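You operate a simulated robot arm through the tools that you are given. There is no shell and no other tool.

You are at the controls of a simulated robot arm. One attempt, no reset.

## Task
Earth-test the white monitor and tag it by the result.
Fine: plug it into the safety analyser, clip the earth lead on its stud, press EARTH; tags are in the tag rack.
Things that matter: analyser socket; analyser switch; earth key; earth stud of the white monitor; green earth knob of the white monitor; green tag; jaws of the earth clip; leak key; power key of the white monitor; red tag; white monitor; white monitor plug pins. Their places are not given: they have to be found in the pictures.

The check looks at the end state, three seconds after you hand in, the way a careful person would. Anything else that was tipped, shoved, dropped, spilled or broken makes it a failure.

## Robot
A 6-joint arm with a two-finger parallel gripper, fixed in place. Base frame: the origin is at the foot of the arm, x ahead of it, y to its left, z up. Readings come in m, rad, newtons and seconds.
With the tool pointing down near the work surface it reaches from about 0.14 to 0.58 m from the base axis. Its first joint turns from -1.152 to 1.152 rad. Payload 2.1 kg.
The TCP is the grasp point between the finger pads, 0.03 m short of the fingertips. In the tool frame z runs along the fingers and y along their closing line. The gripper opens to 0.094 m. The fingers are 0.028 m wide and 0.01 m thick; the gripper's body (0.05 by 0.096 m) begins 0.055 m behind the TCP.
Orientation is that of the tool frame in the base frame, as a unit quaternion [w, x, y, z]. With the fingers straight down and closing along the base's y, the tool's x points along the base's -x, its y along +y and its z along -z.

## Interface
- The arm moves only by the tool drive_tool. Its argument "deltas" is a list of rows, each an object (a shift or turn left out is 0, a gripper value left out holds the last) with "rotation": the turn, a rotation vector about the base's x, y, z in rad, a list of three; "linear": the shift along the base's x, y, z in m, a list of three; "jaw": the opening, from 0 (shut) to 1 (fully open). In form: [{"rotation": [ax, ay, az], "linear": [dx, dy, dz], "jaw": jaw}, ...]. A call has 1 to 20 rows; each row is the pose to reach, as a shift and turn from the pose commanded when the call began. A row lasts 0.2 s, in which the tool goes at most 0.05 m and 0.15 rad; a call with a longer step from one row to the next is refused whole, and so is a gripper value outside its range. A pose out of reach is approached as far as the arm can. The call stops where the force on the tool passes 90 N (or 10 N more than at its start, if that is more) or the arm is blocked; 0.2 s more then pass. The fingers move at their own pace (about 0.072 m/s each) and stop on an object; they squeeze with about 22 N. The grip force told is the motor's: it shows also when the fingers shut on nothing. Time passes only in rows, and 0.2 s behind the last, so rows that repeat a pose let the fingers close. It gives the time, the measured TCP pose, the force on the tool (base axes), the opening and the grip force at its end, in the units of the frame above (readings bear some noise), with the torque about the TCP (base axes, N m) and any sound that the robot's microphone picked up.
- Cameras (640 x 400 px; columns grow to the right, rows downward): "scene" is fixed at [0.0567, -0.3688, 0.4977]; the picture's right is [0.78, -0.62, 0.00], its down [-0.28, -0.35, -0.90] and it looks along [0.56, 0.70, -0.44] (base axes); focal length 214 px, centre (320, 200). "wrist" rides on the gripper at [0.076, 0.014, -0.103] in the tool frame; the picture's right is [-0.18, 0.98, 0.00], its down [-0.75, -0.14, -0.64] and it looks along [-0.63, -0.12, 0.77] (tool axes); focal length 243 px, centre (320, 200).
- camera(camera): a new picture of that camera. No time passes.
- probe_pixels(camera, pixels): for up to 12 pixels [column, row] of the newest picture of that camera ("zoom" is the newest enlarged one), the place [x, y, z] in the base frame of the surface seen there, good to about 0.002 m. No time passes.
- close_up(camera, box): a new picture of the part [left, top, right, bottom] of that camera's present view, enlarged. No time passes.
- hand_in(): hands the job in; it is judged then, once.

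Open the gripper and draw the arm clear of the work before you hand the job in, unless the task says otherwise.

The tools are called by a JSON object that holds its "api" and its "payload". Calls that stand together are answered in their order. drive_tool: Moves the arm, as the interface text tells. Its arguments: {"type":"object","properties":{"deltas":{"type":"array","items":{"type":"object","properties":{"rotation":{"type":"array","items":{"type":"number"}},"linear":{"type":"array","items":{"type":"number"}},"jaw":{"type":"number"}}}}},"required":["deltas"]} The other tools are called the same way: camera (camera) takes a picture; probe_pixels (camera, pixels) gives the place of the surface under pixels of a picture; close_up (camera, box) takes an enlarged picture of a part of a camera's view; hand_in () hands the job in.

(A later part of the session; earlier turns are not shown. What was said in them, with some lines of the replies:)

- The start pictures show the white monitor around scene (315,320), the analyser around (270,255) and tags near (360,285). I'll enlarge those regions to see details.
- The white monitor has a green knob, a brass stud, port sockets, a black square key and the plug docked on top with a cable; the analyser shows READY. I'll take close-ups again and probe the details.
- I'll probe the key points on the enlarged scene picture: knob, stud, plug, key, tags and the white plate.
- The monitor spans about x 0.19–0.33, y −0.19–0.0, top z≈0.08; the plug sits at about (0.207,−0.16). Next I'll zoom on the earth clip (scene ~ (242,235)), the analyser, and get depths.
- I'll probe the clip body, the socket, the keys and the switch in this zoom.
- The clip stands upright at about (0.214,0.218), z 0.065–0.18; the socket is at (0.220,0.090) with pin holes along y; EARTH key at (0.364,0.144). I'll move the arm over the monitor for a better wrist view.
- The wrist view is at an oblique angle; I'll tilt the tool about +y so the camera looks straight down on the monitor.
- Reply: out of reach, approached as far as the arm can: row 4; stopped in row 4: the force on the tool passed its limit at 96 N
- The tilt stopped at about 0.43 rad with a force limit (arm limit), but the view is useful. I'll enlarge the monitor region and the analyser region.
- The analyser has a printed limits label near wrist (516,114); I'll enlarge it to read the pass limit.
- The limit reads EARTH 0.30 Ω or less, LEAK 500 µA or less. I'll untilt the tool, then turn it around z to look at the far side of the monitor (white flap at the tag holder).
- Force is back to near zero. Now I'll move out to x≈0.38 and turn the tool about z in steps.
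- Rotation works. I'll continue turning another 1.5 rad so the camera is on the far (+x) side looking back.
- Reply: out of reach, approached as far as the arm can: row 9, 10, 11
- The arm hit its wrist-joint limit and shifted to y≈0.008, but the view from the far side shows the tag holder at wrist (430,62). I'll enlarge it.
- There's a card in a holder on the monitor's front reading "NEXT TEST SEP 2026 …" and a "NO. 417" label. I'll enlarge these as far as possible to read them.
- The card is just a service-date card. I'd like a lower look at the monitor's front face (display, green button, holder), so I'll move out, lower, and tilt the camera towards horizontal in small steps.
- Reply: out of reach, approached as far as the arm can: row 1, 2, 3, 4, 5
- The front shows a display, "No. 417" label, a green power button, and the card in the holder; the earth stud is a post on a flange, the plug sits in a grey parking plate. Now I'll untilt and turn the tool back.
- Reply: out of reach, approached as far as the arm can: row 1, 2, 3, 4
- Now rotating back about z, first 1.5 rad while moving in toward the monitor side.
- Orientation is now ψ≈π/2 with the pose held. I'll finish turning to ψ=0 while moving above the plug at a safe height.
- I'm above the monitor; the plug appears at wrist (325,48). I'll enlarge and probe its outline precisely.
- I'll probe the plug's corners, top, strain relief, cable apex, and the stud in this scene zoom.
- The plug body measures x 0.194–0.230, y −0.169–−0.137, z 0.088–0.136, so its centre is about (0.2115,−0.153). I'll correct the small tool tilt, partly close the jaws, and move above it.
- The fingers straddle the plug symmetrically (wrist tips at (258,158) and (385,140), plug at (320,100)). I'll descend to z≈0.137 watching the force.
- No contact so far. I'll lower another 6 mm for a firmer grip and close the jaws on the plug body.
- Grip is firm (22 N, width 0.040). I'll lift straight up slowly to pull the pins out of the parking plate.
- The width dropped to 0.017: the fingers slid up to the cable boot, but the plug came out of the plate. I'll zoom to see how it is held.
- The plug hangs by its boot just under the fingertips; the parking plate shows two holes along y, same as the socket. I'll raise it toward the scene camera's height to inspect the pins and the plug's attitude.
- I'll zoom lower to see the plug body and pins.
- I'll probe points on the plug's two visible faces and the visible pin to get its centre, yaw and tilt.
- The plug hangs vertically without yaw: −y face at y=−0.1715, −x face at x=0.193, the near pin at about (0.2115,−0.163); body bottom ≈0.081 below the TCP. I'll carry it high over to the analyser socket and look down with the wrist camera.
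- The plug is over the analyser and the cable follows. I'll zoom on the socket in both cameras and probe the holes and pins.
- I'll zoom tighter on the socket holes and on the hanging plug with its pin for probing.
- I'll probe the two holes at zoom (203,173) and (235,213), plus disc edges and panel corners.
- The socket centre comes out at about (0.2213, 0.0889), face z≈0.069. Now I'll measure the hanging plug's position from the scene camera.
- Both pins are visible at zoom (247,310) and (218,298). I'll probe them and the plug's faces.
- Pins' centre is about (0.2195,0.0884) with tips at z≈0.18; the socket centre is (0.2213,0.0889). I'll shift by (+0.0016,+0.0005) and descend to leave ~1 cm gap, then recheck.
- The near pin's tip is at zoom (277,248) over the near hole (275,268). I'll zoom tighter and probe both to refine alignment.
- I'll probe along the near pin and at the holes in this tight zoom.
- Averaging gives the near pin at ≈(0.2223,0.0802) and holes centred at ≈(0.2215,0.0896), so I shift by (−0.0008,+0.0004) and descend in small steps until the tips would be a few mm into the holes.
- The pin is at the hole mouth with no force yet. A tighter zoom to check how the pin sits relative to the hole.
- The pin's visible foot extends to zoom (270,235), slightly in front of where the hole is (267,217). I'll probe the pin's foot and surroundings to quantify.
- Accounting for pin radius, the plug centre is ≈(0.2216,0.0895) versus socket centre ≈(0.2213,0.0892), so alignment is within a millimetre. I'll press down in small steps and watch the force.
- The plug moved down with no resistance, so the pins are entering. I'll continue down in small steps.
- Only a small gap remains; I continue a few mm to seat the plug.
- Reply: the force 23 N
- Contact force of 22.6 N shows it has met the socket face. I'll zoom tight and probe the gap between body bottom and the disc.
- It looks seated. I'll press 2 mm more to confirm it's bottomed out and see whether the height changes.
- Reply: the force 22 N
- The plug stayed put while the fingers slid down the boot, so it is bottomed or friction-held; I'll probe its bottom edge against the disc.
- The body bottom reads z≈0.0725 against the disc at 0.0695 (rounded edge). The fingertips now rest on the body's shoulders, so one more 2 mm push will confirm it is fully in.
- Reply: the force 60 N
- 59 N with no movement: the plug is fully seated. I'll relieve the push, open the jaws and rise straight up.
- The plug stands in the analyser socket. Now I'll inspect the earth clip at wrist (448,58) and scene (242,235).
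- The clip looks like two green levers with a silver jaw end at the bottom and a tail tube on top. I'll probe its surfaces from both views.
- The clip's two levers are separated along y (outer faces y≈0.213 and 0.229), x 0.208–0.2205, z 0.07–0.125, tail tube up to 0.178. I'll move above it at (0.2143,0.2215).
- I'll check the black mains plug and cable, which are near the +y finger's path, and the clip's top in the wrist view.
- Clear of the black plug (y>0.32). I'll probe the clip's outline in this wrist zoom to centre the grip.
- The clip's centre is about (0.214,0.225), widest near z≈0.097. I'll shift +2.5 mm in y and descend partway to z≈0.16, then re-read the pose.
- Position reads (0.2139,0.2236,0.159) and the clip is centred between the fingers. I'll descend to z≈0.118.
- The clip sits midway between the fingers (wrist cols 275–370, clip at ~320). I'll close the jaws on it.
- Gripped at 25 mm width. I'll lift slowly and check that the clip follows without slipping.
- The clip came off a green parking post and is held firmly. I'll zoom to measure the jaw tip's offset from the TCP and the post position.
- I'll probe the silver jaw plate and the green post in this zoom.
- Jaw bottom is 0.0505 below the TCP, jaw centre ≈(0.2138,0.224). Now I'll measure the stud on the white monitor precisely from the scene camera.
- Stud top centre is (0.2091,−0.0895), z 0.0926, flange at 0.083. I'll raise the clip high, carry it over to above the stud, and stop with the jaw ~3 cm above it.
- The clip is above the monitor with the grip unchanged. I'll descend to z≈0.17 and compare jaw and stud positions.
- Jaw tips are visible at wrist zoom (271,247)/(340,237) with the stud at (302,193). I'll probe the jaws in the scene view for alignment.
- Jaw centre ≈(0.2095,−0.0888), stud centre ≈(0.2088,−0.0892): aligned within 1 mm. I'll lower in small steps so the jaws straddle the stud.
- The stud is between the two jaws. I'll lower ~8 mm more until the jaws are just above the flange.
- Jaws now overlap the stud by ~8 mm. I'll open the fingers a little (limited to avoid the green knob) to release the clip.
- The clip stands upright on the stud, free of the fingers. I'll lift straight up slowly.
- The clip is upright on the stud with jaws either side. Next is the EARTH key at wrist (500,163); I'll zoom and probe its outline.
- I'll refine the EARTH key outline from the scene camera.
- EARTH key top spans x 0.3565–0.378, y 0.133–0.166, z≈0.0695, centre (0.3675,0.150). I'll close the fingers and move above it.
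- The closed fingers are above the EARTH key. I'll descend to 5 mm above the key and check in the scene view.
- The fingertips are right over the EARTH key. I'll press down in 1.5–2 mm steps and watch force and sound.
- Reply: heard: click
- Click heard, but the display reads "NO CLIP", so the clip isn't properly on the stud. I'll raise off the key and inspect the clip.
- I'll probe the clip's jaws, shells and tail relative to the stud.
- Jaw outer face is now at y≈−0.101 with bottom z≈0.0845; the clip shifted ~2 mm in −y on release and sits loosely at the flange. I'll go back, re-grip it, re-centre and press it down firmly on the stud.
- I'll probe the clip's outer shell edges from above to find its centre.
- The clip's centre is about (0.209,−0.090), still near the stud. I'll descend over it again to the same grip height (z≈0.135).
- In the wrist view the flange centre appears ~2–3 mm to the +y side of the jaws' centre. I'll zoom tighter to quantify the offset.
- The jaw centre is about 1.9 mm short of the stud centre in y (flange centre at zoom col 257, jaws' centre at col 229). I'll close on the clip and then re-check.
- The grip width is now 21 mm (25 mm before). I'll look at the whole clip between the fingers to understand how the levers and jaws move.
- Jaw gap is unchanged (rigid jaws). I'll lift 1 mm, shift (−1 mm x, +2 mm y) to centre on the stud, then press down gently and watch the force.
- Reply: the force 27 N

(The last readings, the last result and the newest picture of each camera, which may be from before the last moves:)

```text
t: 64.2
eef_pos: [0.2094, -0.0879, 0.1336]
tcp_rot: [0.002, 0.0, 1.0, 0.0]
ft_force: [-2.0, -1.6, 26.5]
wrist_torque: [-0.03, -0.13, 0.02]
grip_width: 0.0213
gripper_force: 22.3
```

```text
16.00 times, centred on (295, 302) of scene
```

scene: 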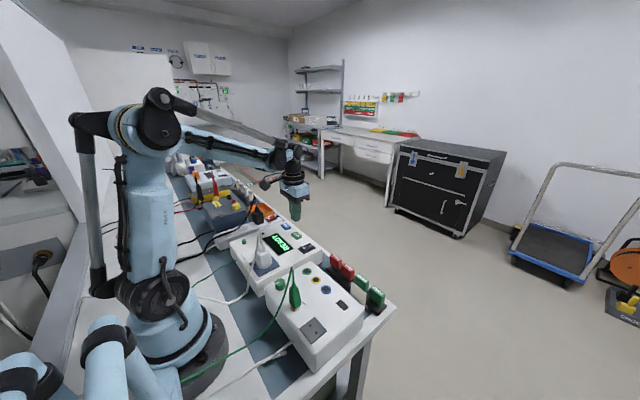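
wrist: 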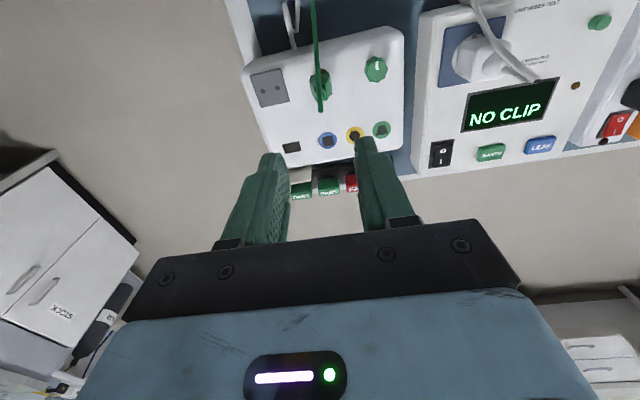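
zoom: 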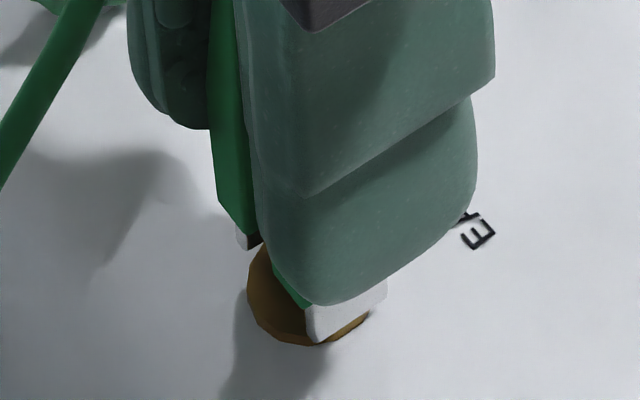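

Force of 26 N shows the jaws are pressed on the flange and now centred (jaws' centre col 206, flange centre ~207). I'll relax the push and release slowly.

{"api": "drive_tool", "payload": {"deltas": [{"linear": [0, 0, 0.001]}, {"linear": [0, 0, 0.001], "jaw": 0.26}, {"linear": [0, 0, 0.001], "jaw": 0.3}, {"linear": [0, 0, 0.001], "jaw": 0.35}, {"linear": [0, 0, 0.001], "jaw": 0.42}, {"linear": [0, 0, 0.001], "jaw": 0.42}]}}

{"api": "close_up", "payload": {"camera": "wrist", "box": [300, 115, 360, 155]}}

{"api": "close_up", "payload": {"camera": "scene", "box": [280, 290, 310, 315]}}

```text
t: 65.6
eef_pos: [0.209, -0.0893, 0.1329]
tcp_rot: [0.002, -0.001, 1.0, -0.001]
ft_force: [-0.8, 0.7, 0.4]
wrist_torque: [0.01, -0.03, 0.01]
grip_width: 0.0395
gripper_force: 0.1
```

```text
10.00 times, centred on (330, 135) of wrist
```

zoom: 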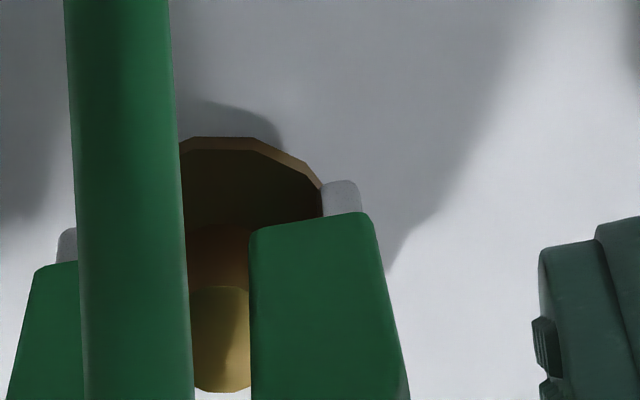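

```text
16.00 times, centred on (295, 302) of scene
```

zoom: 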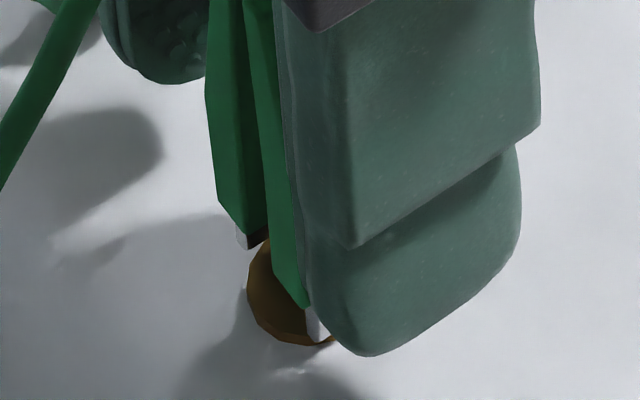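

The clip now stands centred around the post (gold top visible at zoom (220,340)). I'll lift straight up and then verify from the scene view.

{"api": "drive_tool", "payload": {"deltas": [{"linear": [0, 0, 0.01]}, {"linear": [0, 0, 0.02]}, {"linear": [0, 0, 0.035]}, {"linear": [0, 0, 0.055]}, {"linear": [0, 0, 0.08]}, {"linear": [0, 0, 0.11]}, {"linear": [0, 0, 0.15]}, {"linear": [0, 0, 0.15]}]}}

{"api": "close_up", "payload": {"camera": "wrist", "box": [280, 60, 360, 130]}}

{"api": "close_up", "payload": {"camera": "scene", "box": [280, 280, 315, 315]}}

```text
t: 67.4
eef_pos: [0.208, -0.0899, 0.2837]
tcp_rot: [0.002, 0.0, 1.0, 0.0]
ft_force: [-0.3, -1.5, -0.8]
wrist_torque: [0.01, 0.0, -0.02]
grip_width: 0.0395
gripper_force: 0.1
```

```text
5.71 times, centred on (320, 95) of wrist
```

zoom: 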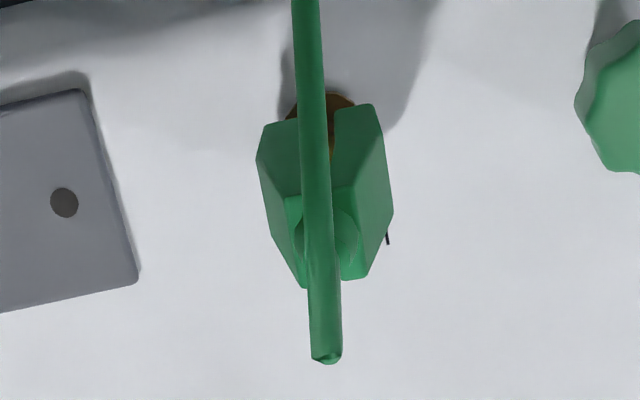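

```text
11.43 times, centred on (298, 298) of scene
```

zoom: 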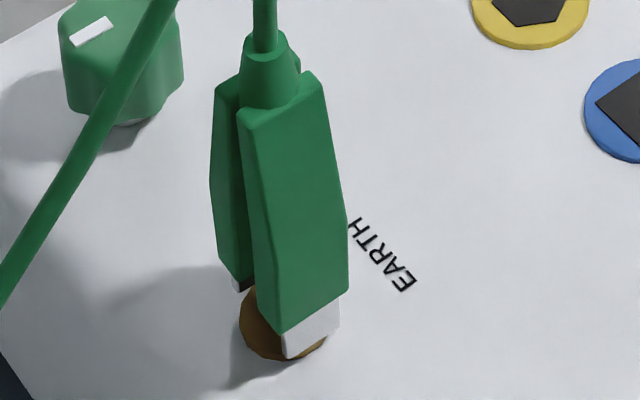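

The clip is now centred and seated on the flange. I'll go back to the EARTH key with closed fingers.

{"api": "drive_tool", "payload": {"deltas": [{"linear": [0.02, 0.03, 0.01], "jaw": 0.2}, {"linear": [0.04, 0.06, 0.01], "jaw": 0.0}, {"linear": [0.06, 0.09, 0.01], "jaw": 0.0}, {"linear": [0.08, 0.12, 0.01], "jaw": 0.0}, {"linear": [0.1, 0.15, 0.01], "jaw": 0.0}, {"linear": [0.12, 0.18, 0.0], "jaw": 0.0}, {"linear": [0.14, 0.21, -0.02], "jaw": 0.0}, {"linear": [0.155, 0.23, -0.05], "jaw": 0.0}, {"linear": [0.159, 0.239, -0.09], "jaw": 0.0}, {"linear": [0.159, 0.239, -0.13], "jaw": 0.0}, {"linear": [0.159, 0.239, -0.16], "jaw": 0.0}, {"linear": [0.159, 0.239, -0.177], "jaw": 0.0}, {"linear": [0.159, 0.239, -0.177], "jaw": 0.0}]}}

{"api": "close_up", "payload": {"camera": "scene", "box": [270, 200, 330, 260]}}

```text
t: 70.2
eef_pos: [0.3704, 0.1513, 0.106]
tcp_rot: [0.002, 0.0, 1.0, 0.0]
ft_force: [-0.7, -0.1, 0.0]
wrist_torque: [0.01, -0.01, -0.01]
grip_width: 0.0
gripper_force: 22.1
```

```text
6.67 times, centred on (300, 230) of scene
```

zoom: 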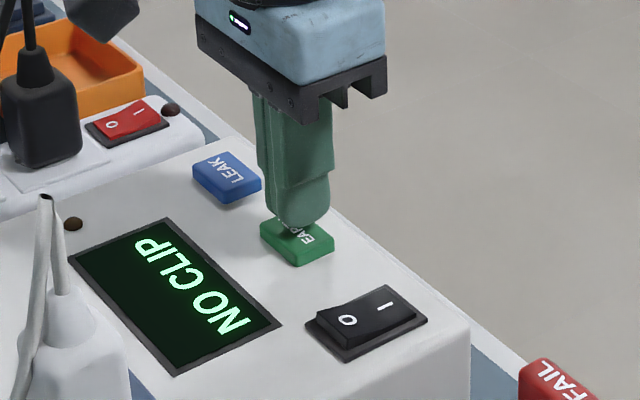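

The fingertips are over the EARTH key again; I press it in 2 mm steps.

{"api": "drive_tool", "payload": {"deltas": [{"linear": [-0.001, 0, -0.002]}, {"linear": [-0.001, 0, -0.004]}, {"linear": [-0.001, 0, -0.006]}, {"linear": [-0.001, 0, -0.008]}, {"linear": [-0.001, 0, -0.008]}]}}

{"api": "close_up", "payload": {"camera": "scene", "box": [270, 200, 330, 260]}}

```text
t: 71.4
eef_pos: [0.3666, 0.1501, 0.0997]
tcp_rot: [0.002, -0.001, 1.0, -0.001]
ft_force: [-0.1, -0.5, 2.8]
wrist_torque: [-0.02, 0.02, 0.0]
grip_width: 0.0
gripper_force: 22.2
heard: click
```

```text
6.67 times, centred on (300, 230) of scene
```

zoom: 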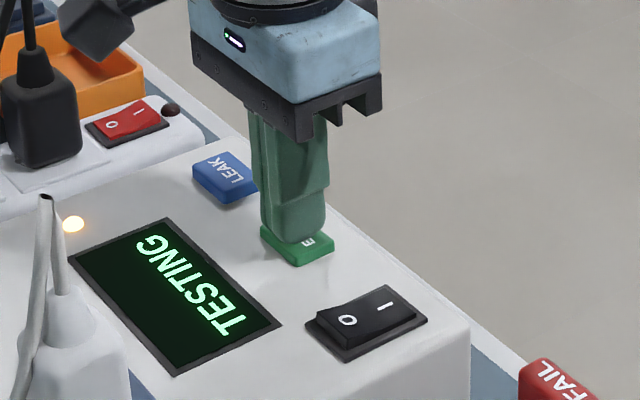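

"TESTING" is displayed and the lamp is lit. I'll raise off the key and let the test run.

{"api": "drive_tool", "payload": {"deltas": [{"linear": [0, 0, 0.01]}, {"linear": [0, 0, 0.03]}, {"linear": [0, 0, 0.06]}, {"linear": [0, 0, 0.1]}, {"linear": [0, 0, 0.1]}, {"linear": [0, 0, 0.1]}, {"linear": [0, 0, 0.1]}, {"linear": [0, 0, 0.1]}]}}

{"api": "close_up", "payload": {"camera": "scene", "box": [240, 210, 320, 270]}}

```text
t: 73.2
eef_pos: [0.3665, 0.1506, 0.1969]
tcp_rot: [0.002, 0.0, 1.0, 0.0]
ft_force: [-1.1, 0.0, 0.7]
wrist_torque: [0.02, 0.03, 0.0]
grip_width: 0.0
gripper_force: 22.3
```

```text
6.67 times, centred on (280, 240) of scene
```

zoom: 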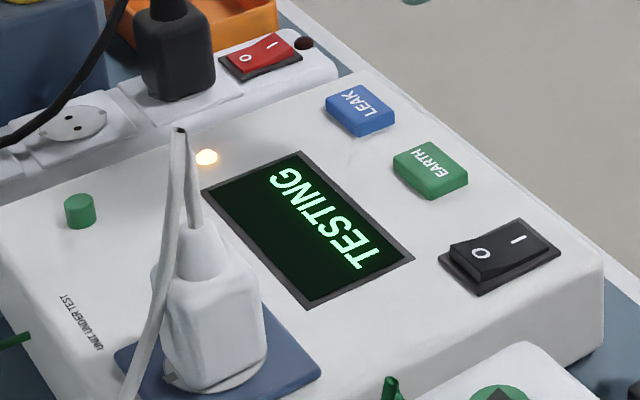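

Still "TESTING" with the lamp on. I'll wait a few seconds holding still.

{"api": "drive_tool", "payload": {"deltas": [{"linear": [0, 0, 0]}, {"linear": [0, 0, 0]}, {"linear": [0, 0, 0]}, {"linear": [0, 0, 0]}, {"linear": [0, 0, 0]}, {"linear": [0, 0, 0]}, {"linear": [0, 0, 0]}, {"linear": [0, 0, 0]}, {"linear": [0, 0, 0]}, {"linear": [0, 0, 0]}]}}

{"api": "close_up", "payload": {"camera": "scene", "box": [240, 210, 320, 270]}}

```text
t: 75.4
eef_pos: [0.3644, 0.1519, 0.197]
tcp_rot: [0.002, 0.0, 1.0, 0.0]
ft_force: [-0.1, 0.3, 0.6]
wrist_torque: [0.01, -0.02, -0.03]
grip_width: 0.0001
gripper_force: 22.2
```

```text
6.67 times, centred on (280, 240) of scene
```

zoom: 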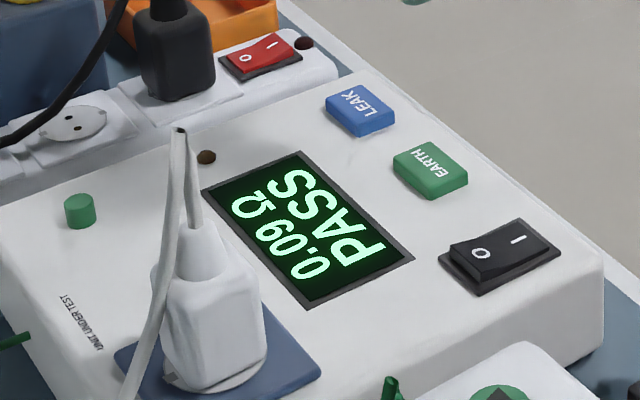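

The result is 0.09 Ω PASS (limit 0.30 Ω), so a green PASS tag is needed. I'll examine the tag rack closely from the scene camera.

{"api": "close_up", "payload": {"camera": "scene", "box": [320, 245, 400, 325]}}

{"api": "probe_pixels", "payload": {"camera": "zoom", "pixels": [[350, 370], [380, 380], [420, 390], [430, 350], [450, 410], [400, 430], [345, 440], [260, 330], [330, 320], [300, 340], [270, 300], [320, 290]]}}

```text
5.00 times, centred on (360, 285) of scene
```

zoom: 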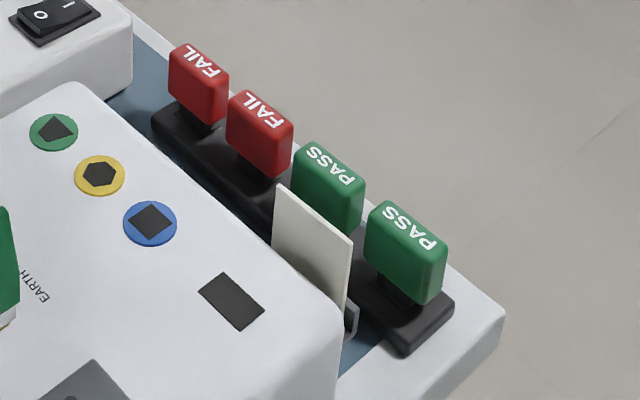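

```text
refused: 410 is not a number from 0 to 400
```

I'll probe the outermost PASS tag's corners and the rack in this zoom.

{"api": "probe_pixels", "payload": {"camera": "zoom", "pixels": [[400, 255], [370, 225], [370, 260], [425, 265], [425, 295], [385, 210], [440, 245], [408, 228], [400, 290], [395, 310], [440, 310], [365, 290]]}}

{"api": "probe_pixels", "payload": {"camera": "zoom", "pixels": [[330, 190], [298, 170], [350, 205], [355, 225], [330, 165], [308, 150], [358, 185], [380, 205], [443, 260], [403, 345], [450, 305], [415, 240]]}}

```text
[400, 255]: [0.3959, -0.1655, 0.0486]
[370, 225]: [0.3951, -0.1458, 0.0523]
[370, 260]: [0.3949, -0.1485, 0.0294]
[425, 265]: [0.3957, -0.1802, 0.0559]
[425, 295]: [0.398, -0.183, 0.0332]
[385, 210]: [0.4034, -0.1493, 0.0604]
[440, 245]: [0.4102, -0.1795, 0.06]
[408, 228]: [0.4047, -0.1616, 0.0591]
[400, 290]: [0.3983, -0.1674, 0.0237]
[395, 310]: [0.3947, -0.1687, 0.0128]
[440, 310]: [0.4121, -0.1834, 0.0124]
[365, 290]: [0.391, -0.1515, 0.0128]
```

```text
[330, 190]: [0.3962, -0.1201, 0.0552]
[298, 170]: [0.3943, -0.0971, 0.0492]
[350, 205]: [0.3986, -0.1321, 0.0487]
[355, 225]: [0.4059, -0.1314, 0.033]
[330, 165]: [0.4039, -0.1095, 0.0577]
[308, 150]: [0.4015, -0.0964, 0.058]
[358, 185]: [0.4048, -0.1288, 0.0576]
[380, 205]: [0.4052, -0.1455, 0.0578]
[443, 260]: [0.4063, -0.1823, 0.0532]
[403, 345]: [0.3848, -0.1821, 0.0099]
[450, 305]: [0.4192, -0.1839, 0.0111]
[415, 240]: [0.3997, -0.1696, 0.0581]
```

The outer PASS tag spans x 0.3955–0.411, y −0.183–−0.146, z 0.028–0.0595. I'll grip it across its thickness (x), so I turn the tool +90° while moving high to above it.

{"api": "drive_tool", "payload": {"deltas": [{"linear": [0.003, -0.01, 0.03], "rotation": [0, 0, 0.14], "jaw": 0.2}, {"linear": [0.006, -0.04, 0.05], "rotation": [0, 0, 0.28], "jaw": 0.5}, {"linear": [0.009, -0.07, 0.05], "rotation": [0, 0, 0.42], "jaw": 0.5}, {"linear": [0.012, -0.1, 0.05], "rotation": [0, 0, 0.56], "jaw": 0.5}, {"linear": [0.016, -0.13, 0.05], "rotation": [0, 0, 0.7], "jaw": 0.5}, {"linear": [0.02, -0.16, 0.05], "rotation": [0, 0, 0.84], "jaw": 0.5}, {"linear": [0.024, -0.19, 0.05], "rotation": [0, 0, 0.98], "jaw": 0.5}, {"linear": [0.028, -0.22, 0.05], "rotation": [0, 0, 1.12], "jaw": 0.5}, {"linear": [0.032, -0.25, 0.05], "rotation": [0, 0, 1.26], "jaw": 0.5}, {"linear": [0.035, -0.28, 0.05], "rotation": [0, 0, 1.4], "jaw": 0.5}, {"linear": [0.037, -0.305, 0.05], "rotation": [0, 0, 1.54], "jaw": 0.5}, {"linear": [0.037, -0.3145, 0.05], "rotation": [0, 0, 1.5708], "jaw": 0.5}, {"linear": [0.037, -0.3145, 0.05], "rotation": [0, 0, 1.5708], "jaw": 0.5}]}}

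{"api": "camera", "payload": {"camera": "wrist"}}

{"api": "camera", "payload": {"camera": "scene"}}

```text
t: 78.2
eef_pos: [0.4025, -0.1639, 0.2475]
tcp_rot: [0.001, -0.707, 0.707, 0.001]
ft_force: [-1.1, -0.4, -0.6]
wrist_torque: [-0.03, 0.0, -0.04]
grip_width: 0.0472
gripper_force: 0.0
```

```text
taken
```

wrist: 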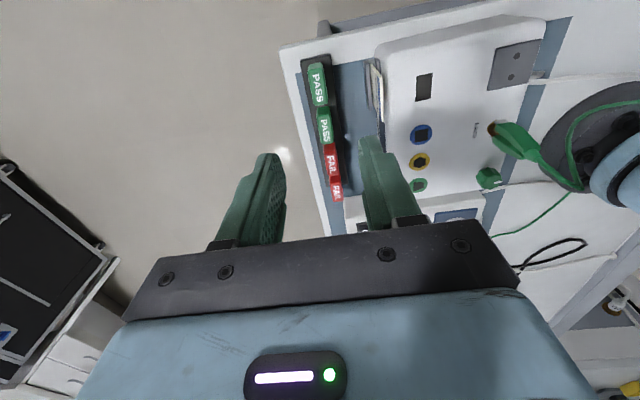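

```text
taken
```

scene: 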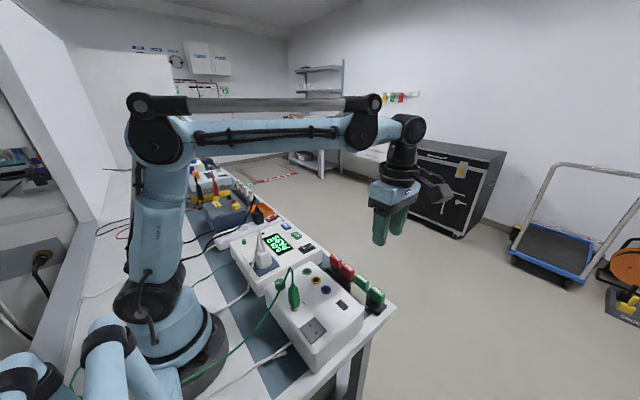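

I'm above the tag; I'll zoom the wrist view on the tags and probe the outer PASS tag's extents.

{"api": "close_up", "payload": {"camera": "wrist", "box": [290, 40, 390, 140]}}

{"api": "probe_pixels", "payload": {"camera": "zoom", "pixels": [[115, 180], [110, 95], [160, 95], [120, 260], [165, 255], [135, 180], [165, 180], [100, 180], [345, 160], [370, 160], [390, 250], [140, 285]]}}

```text
4.00 times, centred on (340, 90) of wrist
```

zoom: 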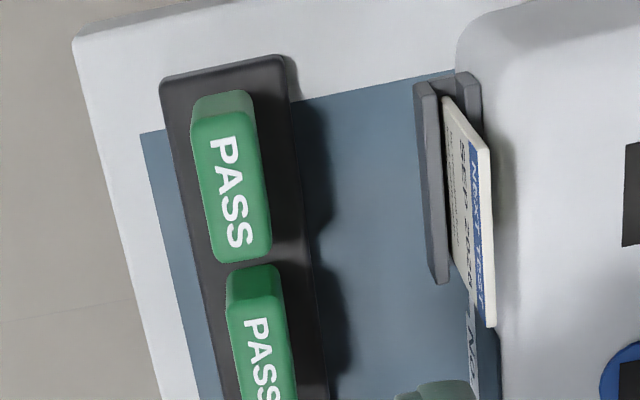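

```text
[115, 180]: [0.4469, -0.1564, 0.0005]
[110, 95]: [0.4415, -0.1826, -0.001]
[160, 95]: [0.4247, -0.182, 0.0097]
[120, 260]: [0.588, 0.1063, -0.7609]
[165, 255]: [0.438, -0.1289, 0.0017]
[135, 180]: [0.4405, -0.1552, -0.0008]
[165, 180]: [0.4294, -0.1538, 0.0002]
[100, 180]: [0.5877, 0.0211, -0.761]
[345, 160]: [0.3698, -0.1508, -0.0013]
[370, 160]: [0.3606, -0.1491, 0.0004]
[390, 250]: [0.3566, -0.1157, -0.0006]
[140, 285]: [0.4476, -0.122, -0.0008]
```

I'll probe the tag's top-face corners in this zoom, plus the holder's parts.

{"api": "probe_pixels", "payload": {"camera": "zoom", "pixels": [[198, 128], [250, 120], [268, 250], [217, 255], [232, 190], [205, 180], [255, 180], [195, 180], [262, 200], [230, 105], [428, 180], [470, 200]]}}

{"api": "probe_pixels", "payload": {"camera": "zoom", "pixels": [[200, 135], [250, 128], [266, 245], [220, 252], [230, 150], [208, 200], [260, 210], [425, 130], [440, 270], [490, 320], [445, 100], [470, 130]]}}

```text
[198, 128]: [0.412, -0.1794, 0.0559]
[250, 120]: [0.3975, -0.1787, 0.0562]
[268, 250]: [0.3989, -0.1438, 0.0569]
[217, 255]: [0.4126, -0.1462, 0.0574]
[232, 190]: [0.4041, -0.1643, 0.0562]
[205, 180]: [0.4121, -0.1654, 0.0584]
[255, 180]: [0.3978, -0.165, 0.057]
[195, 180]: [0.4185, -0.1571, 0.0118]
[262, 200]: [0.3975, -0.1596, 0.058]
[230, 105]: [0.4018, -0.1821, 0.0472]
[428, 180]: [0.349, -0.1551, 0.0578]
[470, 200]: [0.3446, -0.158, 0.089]
```

```text
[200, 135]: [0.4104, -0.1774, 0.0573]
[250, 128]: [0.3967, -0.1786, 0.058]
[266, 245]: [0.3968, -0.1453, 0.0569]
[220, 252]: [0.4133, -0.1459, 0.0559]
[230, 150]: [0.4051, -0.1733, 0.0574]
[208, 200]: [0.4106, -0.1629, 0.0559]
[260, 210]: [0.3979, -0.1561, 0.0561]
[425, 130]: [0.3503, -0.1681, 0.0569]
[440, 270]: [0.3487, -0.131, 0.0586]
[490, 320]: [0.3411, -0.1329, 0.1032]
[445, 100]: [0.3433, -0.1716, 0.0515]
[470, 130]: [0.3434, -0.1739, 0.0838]
```

The tag's centre is (0.4047,−0.1635), top z≈0.057. I'll align and descend to z≈0.066 (tips ≈0.036).

{"api": "drive_tool", "payload": {"deltas": [{"linear": [0.002, 0.0007, -0.04]}, {"linear": [0.002, 0.0007, -0.08]}, {"linear": [0.002, 0.0007, -0.12]}, {"linear": [0.002, 0.0007, -0.15]}, {"linear": [0.002, 0.0007, -0.17]}, {"linear": [0.002, 0.0007, -0.182]}, {"linear": [0.002, 0.0007, -0.182]}]}}

{"api": "camera", "payload": {"camera": "wrist"}}

{"api": "close_up", "payload": {"camera": "scene", "box": [320, 235, 410, 325]}}

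```text
t: 79.8
eef_pos: [0.4066, -0.1627, 0.0637]
tcp_rot: [-0.001, 0.707, -0.707, -0.002]
ft_force: [0.7, -0.3, -0.7]
wrist_torque: [0.03, -0.01, -0.01]
grip_width: 0.0472
gripper_force: 0.0
```

```text
taken
```

wrist: 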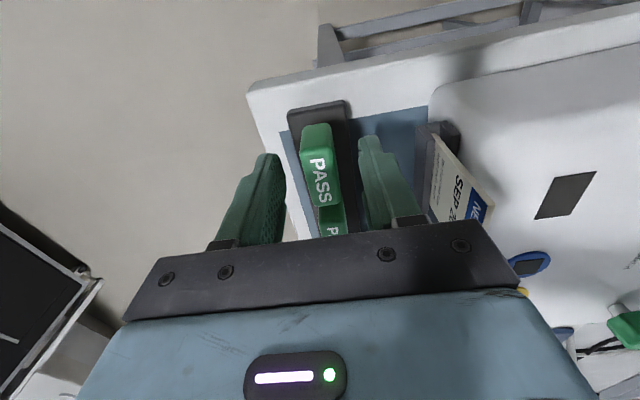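

```text
4.44 times, centred on (365, 280) of scene
```

zoom: 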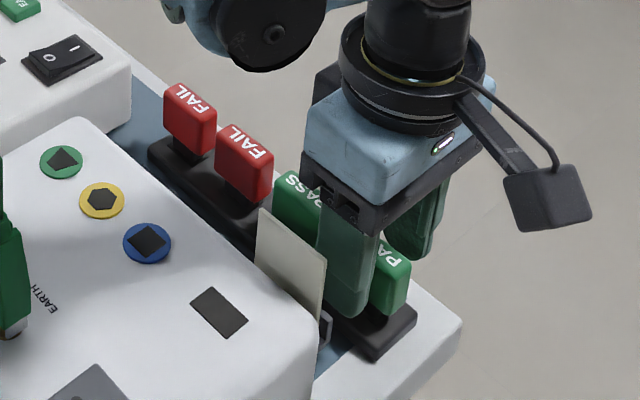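

The fingers straddle the outer PASS tag clear of the card. I'll close the jaws.

{"api": "drive_tool", "payload": {"deltas": [{"linear": [0, 0, 0], "jaw": 0.25}, {"linear": [0, 0, 0], "jaw": 0.0}, {"linear": [0, 0, 0], "jaw": 0.0}, {"linear": [0, 0, 0], "jaw": 0.0}]}}

{"api": "drive_tool", "payload": {"deltas": [{"linear": [0, 0, 0.004]}, {"linear": [0, 0, 0.008]}, {"linear": [0, 0, 0.014]}, {"linear": [0, 0, 0.02]}, {"linear": [0, 0, 0.03]}, {"linear": [0, 0, 0.045]}, {"linear": [0, 0, 0.06]}, {"linear": [0, 0, 0.06]}]}}

{"api": "close_up", "payload": {"camera": "scene", "box": [320, 225, 410, 325]}}

{"api": "camera", "payload": {"camera": "wrist"}}

```text
t: 80.8
eef_pos: [0.4053, -0.1616, 0.0635]
tcp_rot: [0.0, 0.708, -0.707, -0.002]
ft_force: [-11.8, 0.3, -0.8]
wrist_torque: [0.04, 0.41, 0.02]
grip_width: 0.0166
gripper_force: 21.9
```

```text
t: 82.6
eef_pos: [0.4055, -0.1627, 0.1271]
tcp_rot: [-0.001, 0.707, -0.707, -0.002]
ft_force: [-0.3, -0.3, -0.1]
wrist_torque: [-0.01, 0.01, -0.02]
grip_width: 0.0168
gripper_force: 22.3
```

```text
4.00 times, centred on (365, 275) of scene
```

zoom: 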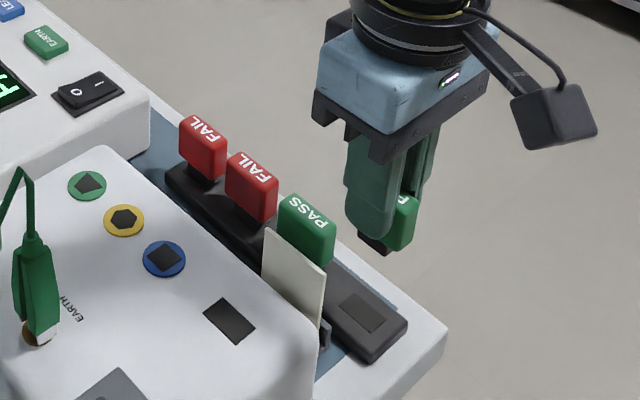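

```text
taken
```

wrist: 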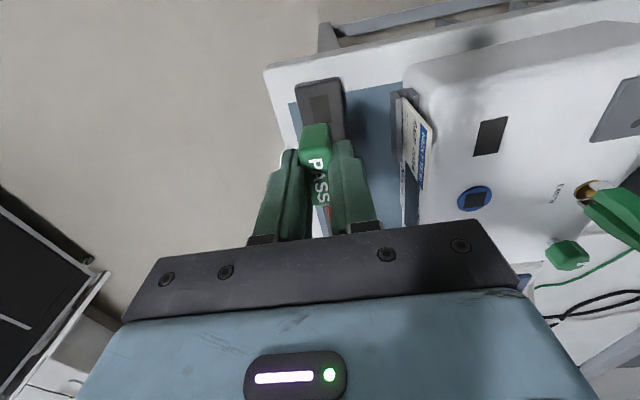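

The tag has a dark peg beneath, and the rack shows a rectangular slot just like the black rectangle on the monitor's top — that is the tag slot. I'll zoom on both slots and probe their corners.

{"api": "close_up", "payload": {"camera": "scene", "box": [325, 295, 355, 315]}}

{"api": "close_up", "payload": {"camera": "scene", "box": [325, 270, 395, 320]}}

```text
16.00 times, centred on (340, 305) of scene
```

zoom: 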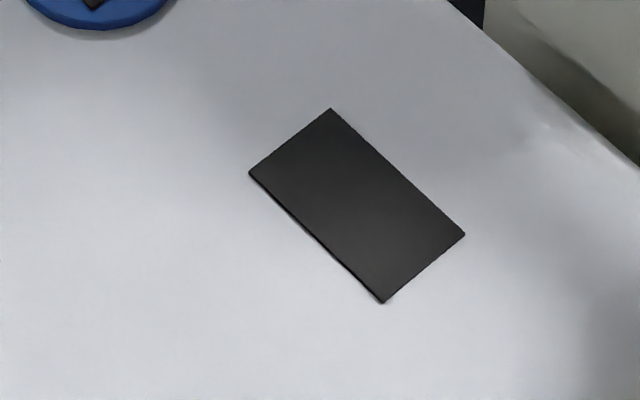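

```text
8.00 times, centred on (360, 295) of scene
```

zoom: 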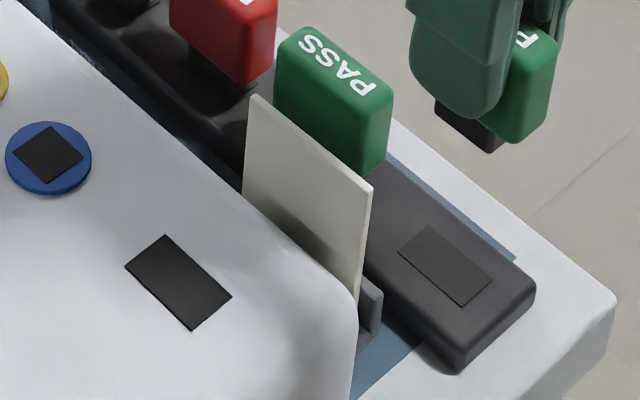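

Both look like thin matching pads. I'll probe corners of the rack pad and the held tag's black base in this zoom.

{"api": "probe_pixels", "payload": {"camera": "zoom", "pixels": [[402, 253], [430, 230], [490, 272], [462, 302], [446, 265], [130, 267], [165, 240], [227, 296], [193, 326], [180, 283], [455, 120], [485, 145]]}}

{"api": "probe_pixels", "payload": {"camera": "zoom", "pixels": [[402, 253], [430, 230], [490, 272], [462, 302], [446, 265], [130, 267], [165, 240], [227, 296], [193, 326], [180, 283], [440, 110], [492, 148]]}}

```text
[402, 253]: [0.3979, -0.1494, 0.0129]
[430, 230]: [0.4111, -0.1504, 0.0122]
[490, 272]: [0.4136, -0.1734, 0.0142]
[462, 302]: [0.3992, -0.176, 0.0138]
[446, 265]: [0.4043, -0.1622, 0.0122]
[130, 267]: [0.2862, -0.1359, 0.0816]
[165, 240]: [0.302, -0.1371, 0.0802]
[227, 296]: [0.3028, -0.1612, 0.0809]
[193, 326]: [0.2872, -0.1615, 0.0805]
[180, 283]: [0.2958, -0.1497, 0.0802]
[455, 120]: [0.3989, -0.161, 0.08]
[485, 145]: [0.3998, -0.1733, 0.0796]
```

```text
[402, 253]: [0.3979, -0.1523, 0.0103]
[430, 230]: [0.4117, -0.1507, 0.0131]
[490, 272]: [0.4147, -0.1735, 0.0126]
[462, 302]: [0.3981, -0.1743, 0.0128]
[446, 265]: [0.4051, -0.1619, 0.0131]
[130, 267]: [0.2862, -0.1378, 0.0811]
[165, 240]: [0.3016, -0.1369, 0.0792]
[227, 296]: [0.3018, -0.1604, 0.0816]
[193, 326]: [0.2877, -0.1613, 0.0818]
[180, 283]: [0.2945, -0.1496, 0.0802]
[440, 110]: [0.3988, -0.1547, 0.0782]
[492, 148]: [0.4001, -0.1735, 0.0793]
```

The monitor's pad (centre ≈(0.2943,−0.149), z 0.0805) matches the rack pad (centre ≈(0.4057,−0.1625), z 0.0125) in size and orientation. I'll raise the tag and carry it by (−0.1114,+0.0135) to hover above the monitor pad.

{"api": "drive_tool", "payload": {"deltas": [{"linear": [0, 0, 0.03]}, {"linear": [0, 0, 0.06]}, {"linear": [0, 0, 0.09]}, {"linear": [-0.025, 0.003, 0.09]}, {"linear": [-0.05, 0.006, 0.09]}, {"linear": [-0.075, 0.009, 0.09]}, {"linear": [-0.1, 0.012, 0.09]}, {"linear": [-0.1114, 0.0135, 0.09]}, {"linear": [-0.1114, 0.0135, 0.065]}, {"linear": [-0.1114, 0.0135, 0.04]}, {"linear": [-0.1114, 0.0135, 0.04]}]}}

{"api": "camera", "payload": {"camera": "wrist"}}

{"api": "close_up", "payload": {"camera": "scene", "box": [290, 235, 380, 325]}}

```text
t: 85.0
eef_pos: [0.2928, -0.1504, 0.1649]
tcp_rot: [-0.002, 0.708, -0.706, -0.001]
ft_force: [0.4, -1.1, -0.1]
wrist_torque: [-0.02, -0.01, 0.01]
grip_width: 0.0168
gripper_force: 22.0
```

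```text
taken
```

wrist: 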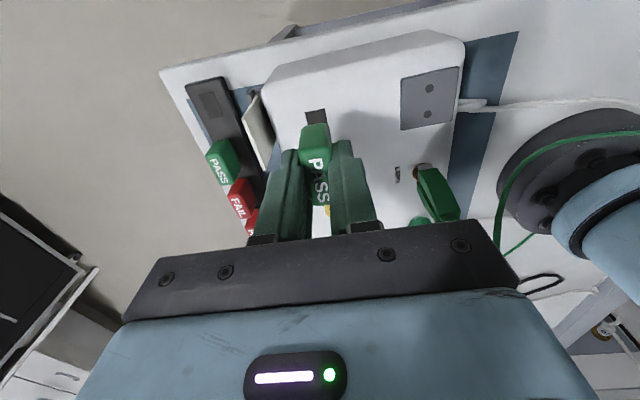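

```text
4.44 times, centred on (335, 280) of scene
```

zoom: 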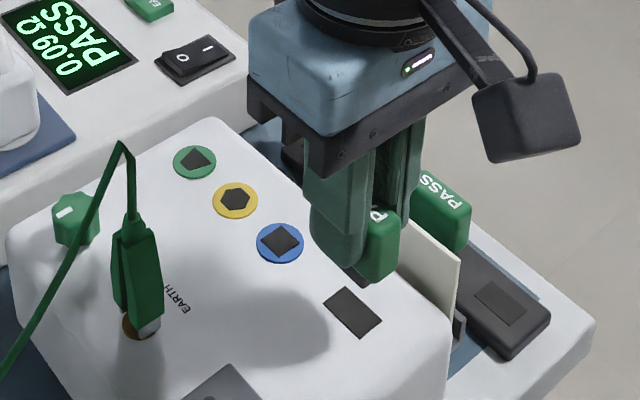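

The tag hovers ~3 cm above the pad. I'll probe the tag's base edges against the pad for alignment.

{"api": "close_up", "payload": {"camera": "scene", "box": [328, 272, 368, 312]}}

```text
10.00 times, centred on (348, 292) of scene
```

zoom: 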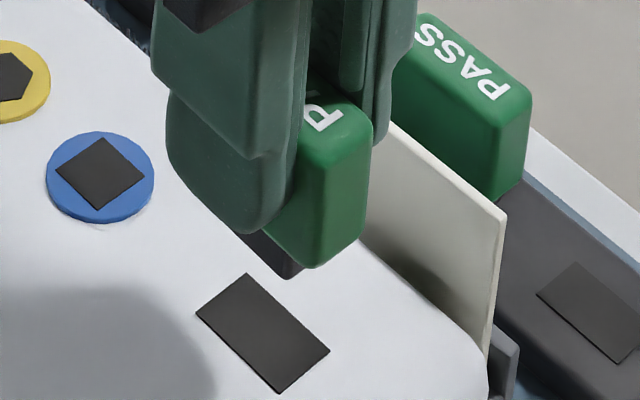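

{"api": "probe_pixels", "payload": {"camera": "zoom", "pixels": [[250, 245], [270, 260], [285, 270], [240, 237], [298, 272], [330, 210], [310, 250], [360, 180], [200, 315], [247, 277], [325, 350], [280, 388]]}}

{"api": "probe_pixels", "payload": {"camera": "zoom", "pixels": [[250, 245], [270, 260], [285, 270], [240, 237], [298, 272], [330, 210], [310, 250], [360, 180], [200, 315], [247, 277], [325, 350], [280, 388]]}}

```text
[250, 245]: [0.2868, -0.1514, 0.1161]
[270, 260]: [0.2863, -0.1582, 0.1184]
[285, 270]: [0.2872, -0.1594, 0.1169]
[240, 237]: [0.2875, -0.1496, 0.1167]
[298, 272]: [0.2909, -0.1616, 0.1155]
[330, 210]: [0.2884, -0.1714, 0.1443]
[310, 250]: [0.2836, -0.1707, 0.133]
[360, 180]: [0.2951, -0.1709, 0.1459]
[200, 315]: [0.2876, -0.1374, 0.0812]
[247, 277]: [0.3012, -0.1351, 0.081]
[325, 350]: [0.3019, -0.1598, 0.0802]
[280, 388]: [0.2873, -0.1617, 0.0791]
```

```text
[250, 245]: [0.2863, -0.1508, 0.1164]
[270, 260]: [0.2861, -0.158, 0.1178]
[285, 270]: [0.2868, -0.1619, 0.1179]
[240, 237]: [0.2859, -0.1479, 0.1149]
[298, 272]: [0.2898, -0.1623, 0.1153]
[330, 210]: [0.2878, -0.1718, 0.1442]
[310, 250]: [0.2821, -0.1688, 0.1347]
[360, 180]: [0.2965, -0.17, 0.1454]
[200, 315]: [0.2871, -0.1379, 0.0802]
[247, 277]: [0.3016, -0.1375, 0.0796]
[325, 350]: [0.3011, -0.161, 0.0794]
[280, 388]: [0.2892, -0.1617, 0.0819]
```

Base edges (x≈0.2866, y≈−0.162) match the pad edges (x≈0.287, y≈−0.1613). I'll descend most of the way then touch down in small steps.

{"api": "drive_tool", "payload": {"deltas": [{"linear": [0.0005, 0.0004, -0.01]}, {"linear": [0.0005, 0.0004, -0.02]}, {"linear": [0.0005, 0.0004, -0.026]}, {"linear": [0.0005, 0.0004, -0.029]}, {"linear": [0.0005, 0.0004, -0.031]}, {"linear": [0.0005, 0.0004, -0.033]}, {"linear": [0.0005, 0.0004, -0.033]}]}}

{"api": "close_up", "payload": {"camera": "scene", "box": [328, 272, 368, 322]}}

```text
t: 86.6
eef_pos: [0.2941, -0.149, 0.133]
tcp_rot: [0.001, -0.707, 0.707, 0.001]
ft_force: [0.2, -0.7, -1.1]
wrist_torque: [-0.01, 0.02, 0.0]
grip_width: 0.0167
gripper_force: 21.6
```

```text
8.00 times, centred on (348, 297) of scene
```

zoom: 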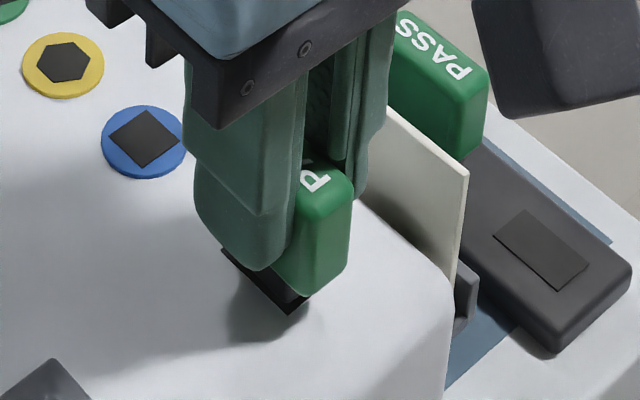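

No contact force yet and the base is nearly on the pad; I'll lower in 1 mm steps until contact.

{"api": "drive_tool", "payload": {"deltas": [{"linear": [0, 0, -0.001]}, {"linear": [0, 0, -0.002]}, {"linear": [0, 0, -0.003]}, {"linear": [0, 0, -0.003]}]}}

{"api": "close_up", "payload": {"camera": "scene", "box": [328, 282, 358, 317]}}

```text
t: 87.6
eef_pos: [0.2947, -0.1497, 0.1306]
tcp_rot: [-0.001, 0.707, -0.707, 0.0]
ft_force: [2.9, 3.2, 39.4]
wrist_torque: [0.11, -0.1, 0.43]
grip_width: 0.0169
gripper_force: 22.2
```

```text
11.43 times, centred on (343, 300) of scene
```

zoom: 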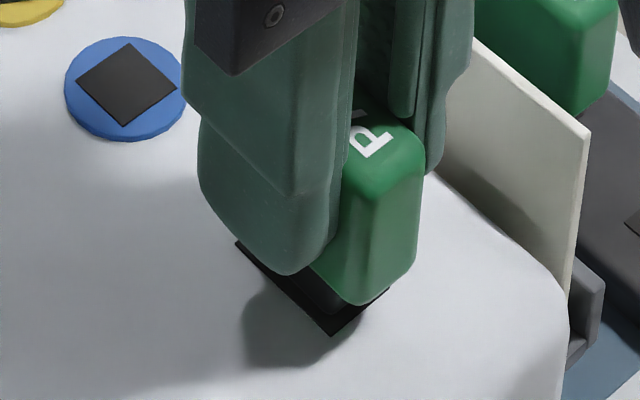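

Contact at 39 N: the tag is down on the pad. I'll relax the push, open the jaws slightly, and check.

{"api": "drive_tool", "payload": {"deltas": [{"linear": [0, 0, 0.0018]}, {"linear": [0, 0, 0.0018], "jaw": 0.22}, {"linear": [0, 0, 0.0018], "jaw": 0.28}, {"linear": [0, 0, 0.0018], "jaw": 0.36}, {"linear": [0, 0, 0.0018], "jaw": 0.4}, {"linear": [0, 0, 0.0018], "jaw": 0.4}]}}

{"api": "close_up", "payload": {"camera": "scene", "box": [318, 262, 368, 322]}}

{"api": "camera", "payload": {"camera": "wrist"}}

```text
t: 89.0
eef_pos: [0.2939, -0.1499, 0.1321]
tcp_rot: [-0.001, 0.708, -0.707, -0.001]
ft_force: [-0.3, -0.5, -0.3]
wrist_torque: [-0.01, -0.01, 0.02]
grip_width: 0.0378
gripper_force: 0.0
```

```text
6.67 times, centred on (343, 292) of scene
```

zoom: 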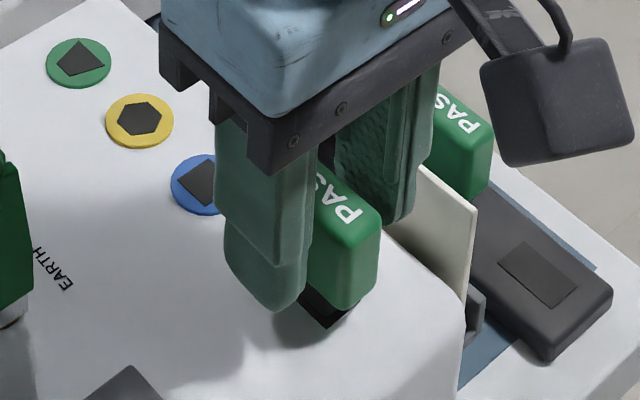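

```text
taken
```

wrist: 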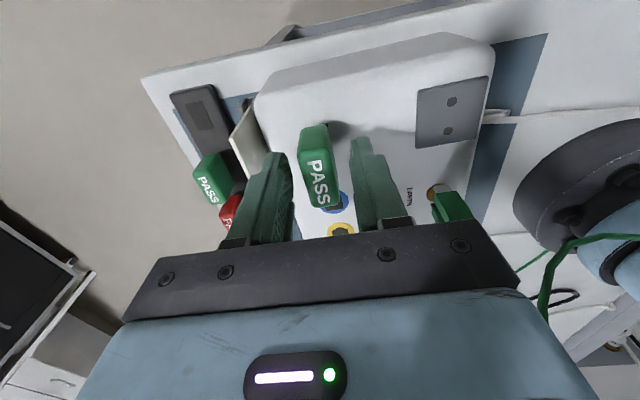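

The tag stands on the pad, free of the fingers. I'll rise straight up slowly and look again.

{"api": "drive_tool", "payload": {"deltas": [{"linear": [0, 0, 0.01]}, {"linear": [0, 0, 0.02]}, {"linear": [0, 0, 0.035]}, {"linear": [0, 0, 0.055]}, {"linear": [0, 0, 0.08]}, {"linear": [0, 0, 0.12]}, {"linear": [0, 0, 0.16]}, {"linear": [0, 0, 0.2]}, {"linear": [0, 0, 0.2]}]}}

{"api": "close_up", "payload": {"camera": "scene", "box": [230, 210, 400, 340]}}

{"api": "camera", "payload": {"camera": "scene"}}

{"api": "camera", "payload": {"camera": "wrist"}}

```text
t: 91.0
eef_pos: [0.2943, -0.1467, 0.3323]
tcp_rot: [-0.001, 0.707, -0.707, -0.001]
ft_force: [0.3, 0.2, -0.3]
wrist_torque: [-0.02, 0.0, -0.01]
grip_width: 0.0376
gripper_force: 0.0
```

```text
3.08 times, centred on (315, 275) of scene
```

zoom: 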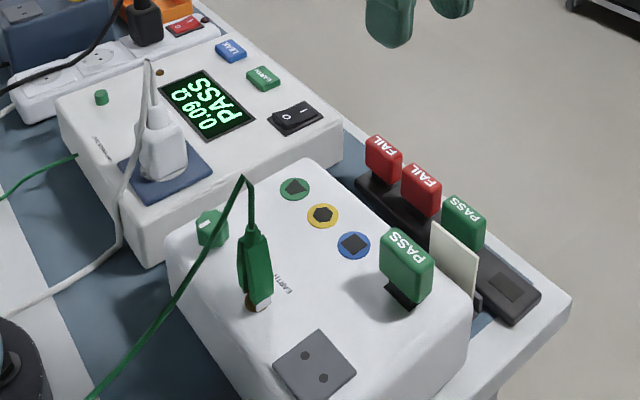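

```text
taken
```

scene: 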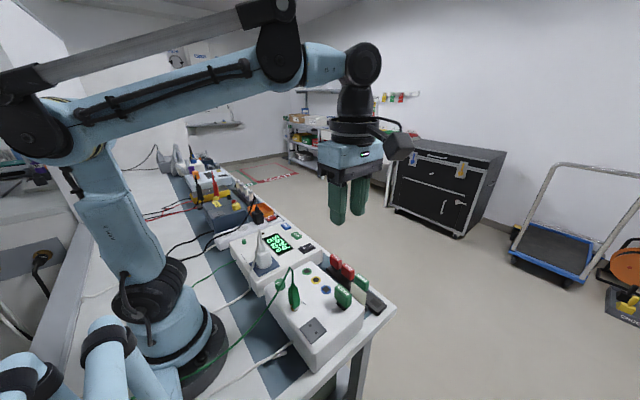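

```text
taken
```

wrist: 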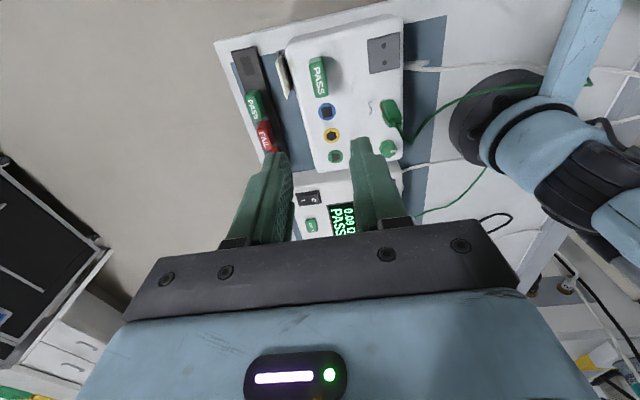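

Everything is in place: tag upright on the monitor's pad, clip on the stud, plug in the socket, display "0.09 Ω PASS". I'll open the gripper fully and draw the arm up and clear.

{"api": "drive_tool", "payload": {"deltas": [{"linear": [0, 0, 0.03], "jaw": 0.6}, {"linear": [0.01, 0.02, 0.06], "jaw": 0.8}, {"linear": [0.02, 0.06, 0.08], "jaw": 1.0}, {"linear": [0.03, 0.1, 0.08], "jaw": 1.0}, {"linear": [0.04, 0.14, 0.08], "jaw": 1.0}, {"linear": [0.05, 0.18, 0.08], "jaw": 1.0}, {"linear": [0.05, 0.21, 0.08], "jaw": 1.0}, {"linear": [0.05, 0.21, 0.08], "jaw": 1.0}]}}

{"api": "camera", "payload": {"camera": "scene"}}

{"api": "close_up", "payload": {"camera": "scene", "box": [260, 240, 390, 340]}}

{"api": "close_up", "payload": {"camera": "scene", "box": [160, 140, 320, 270]}}

```text
t: 92.8
eef_pos: [0.3413, 0.0606, 0.4118]
tcp_rot: [0.001, -0.707, 0.707, 0.001]
ft_force: [0.5, -0.1, -0.5]
wrist_torque: [-0.03, 0.02, 0.01]
grip_width: 0.0939
gripper_force: 0.0
```

```text
taken
```

scene: 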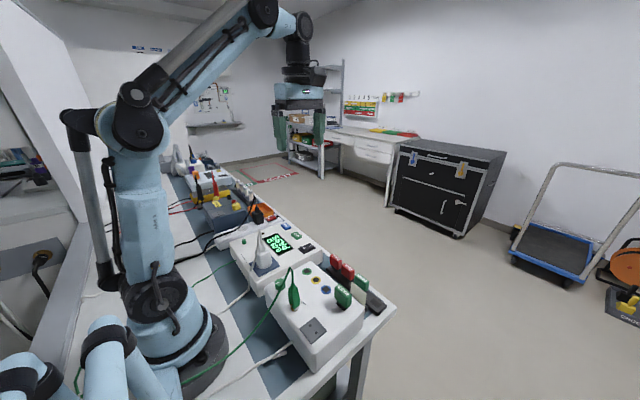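

```text
4.00 times, centred on (325, 290) of scene
```

zoom: 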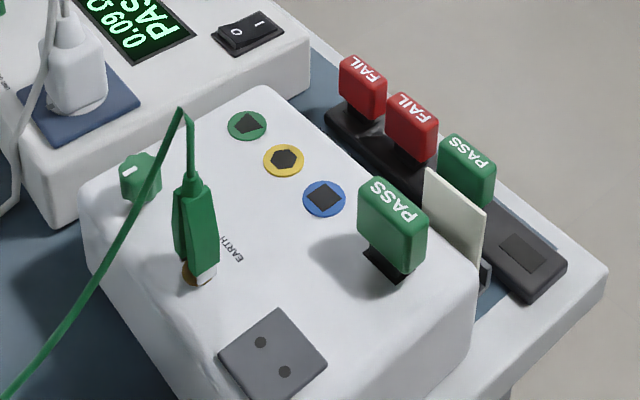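

```text
3.08 times, centred on (240, 205) of scene
```

zoom: 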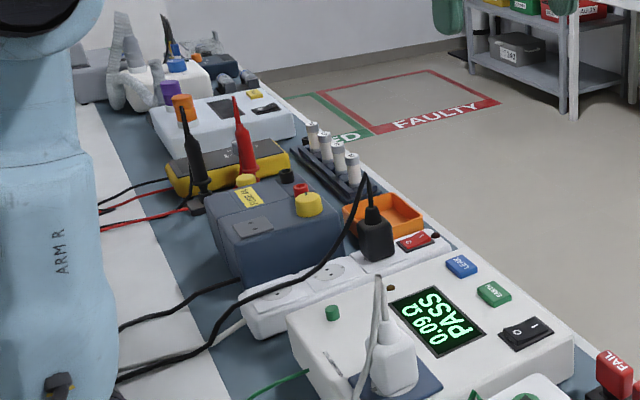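

The result shows 0.09 Ω PASS, the green tag stands on the monitor's pad, the clip is on the stud, the plug is in the analyser, and nothing else was disturbed. The arm is clear with the gripper open, so I hand in.

{"api": "hand_in", "payload": {}}

```text
The job is handed in.
```

The white monitor passed its earth test at 0.09 Ω (limit 0.30 Ω), so I tagged it with a green PASS tag and handed the job in.

- **Test:** The first EARTH press showed "NO CLIP", because the clip sat about 2 mm off the stud. I re-centred it, pressed EARTH again, and got the 0.09 Ω PASS reading.
- **Tag:** The green tag stands on the black pad on top of the monitor, which matches the pads in the tag rack.
- **Left as is:** The monitor's plug is still in the analyser socket and the earth clip is still on the stud. The result is still on the display.
- **Surroundings:** In the final pictures nothing else had been moved or knocked. The gripper is open and the arm is clear of the bench.
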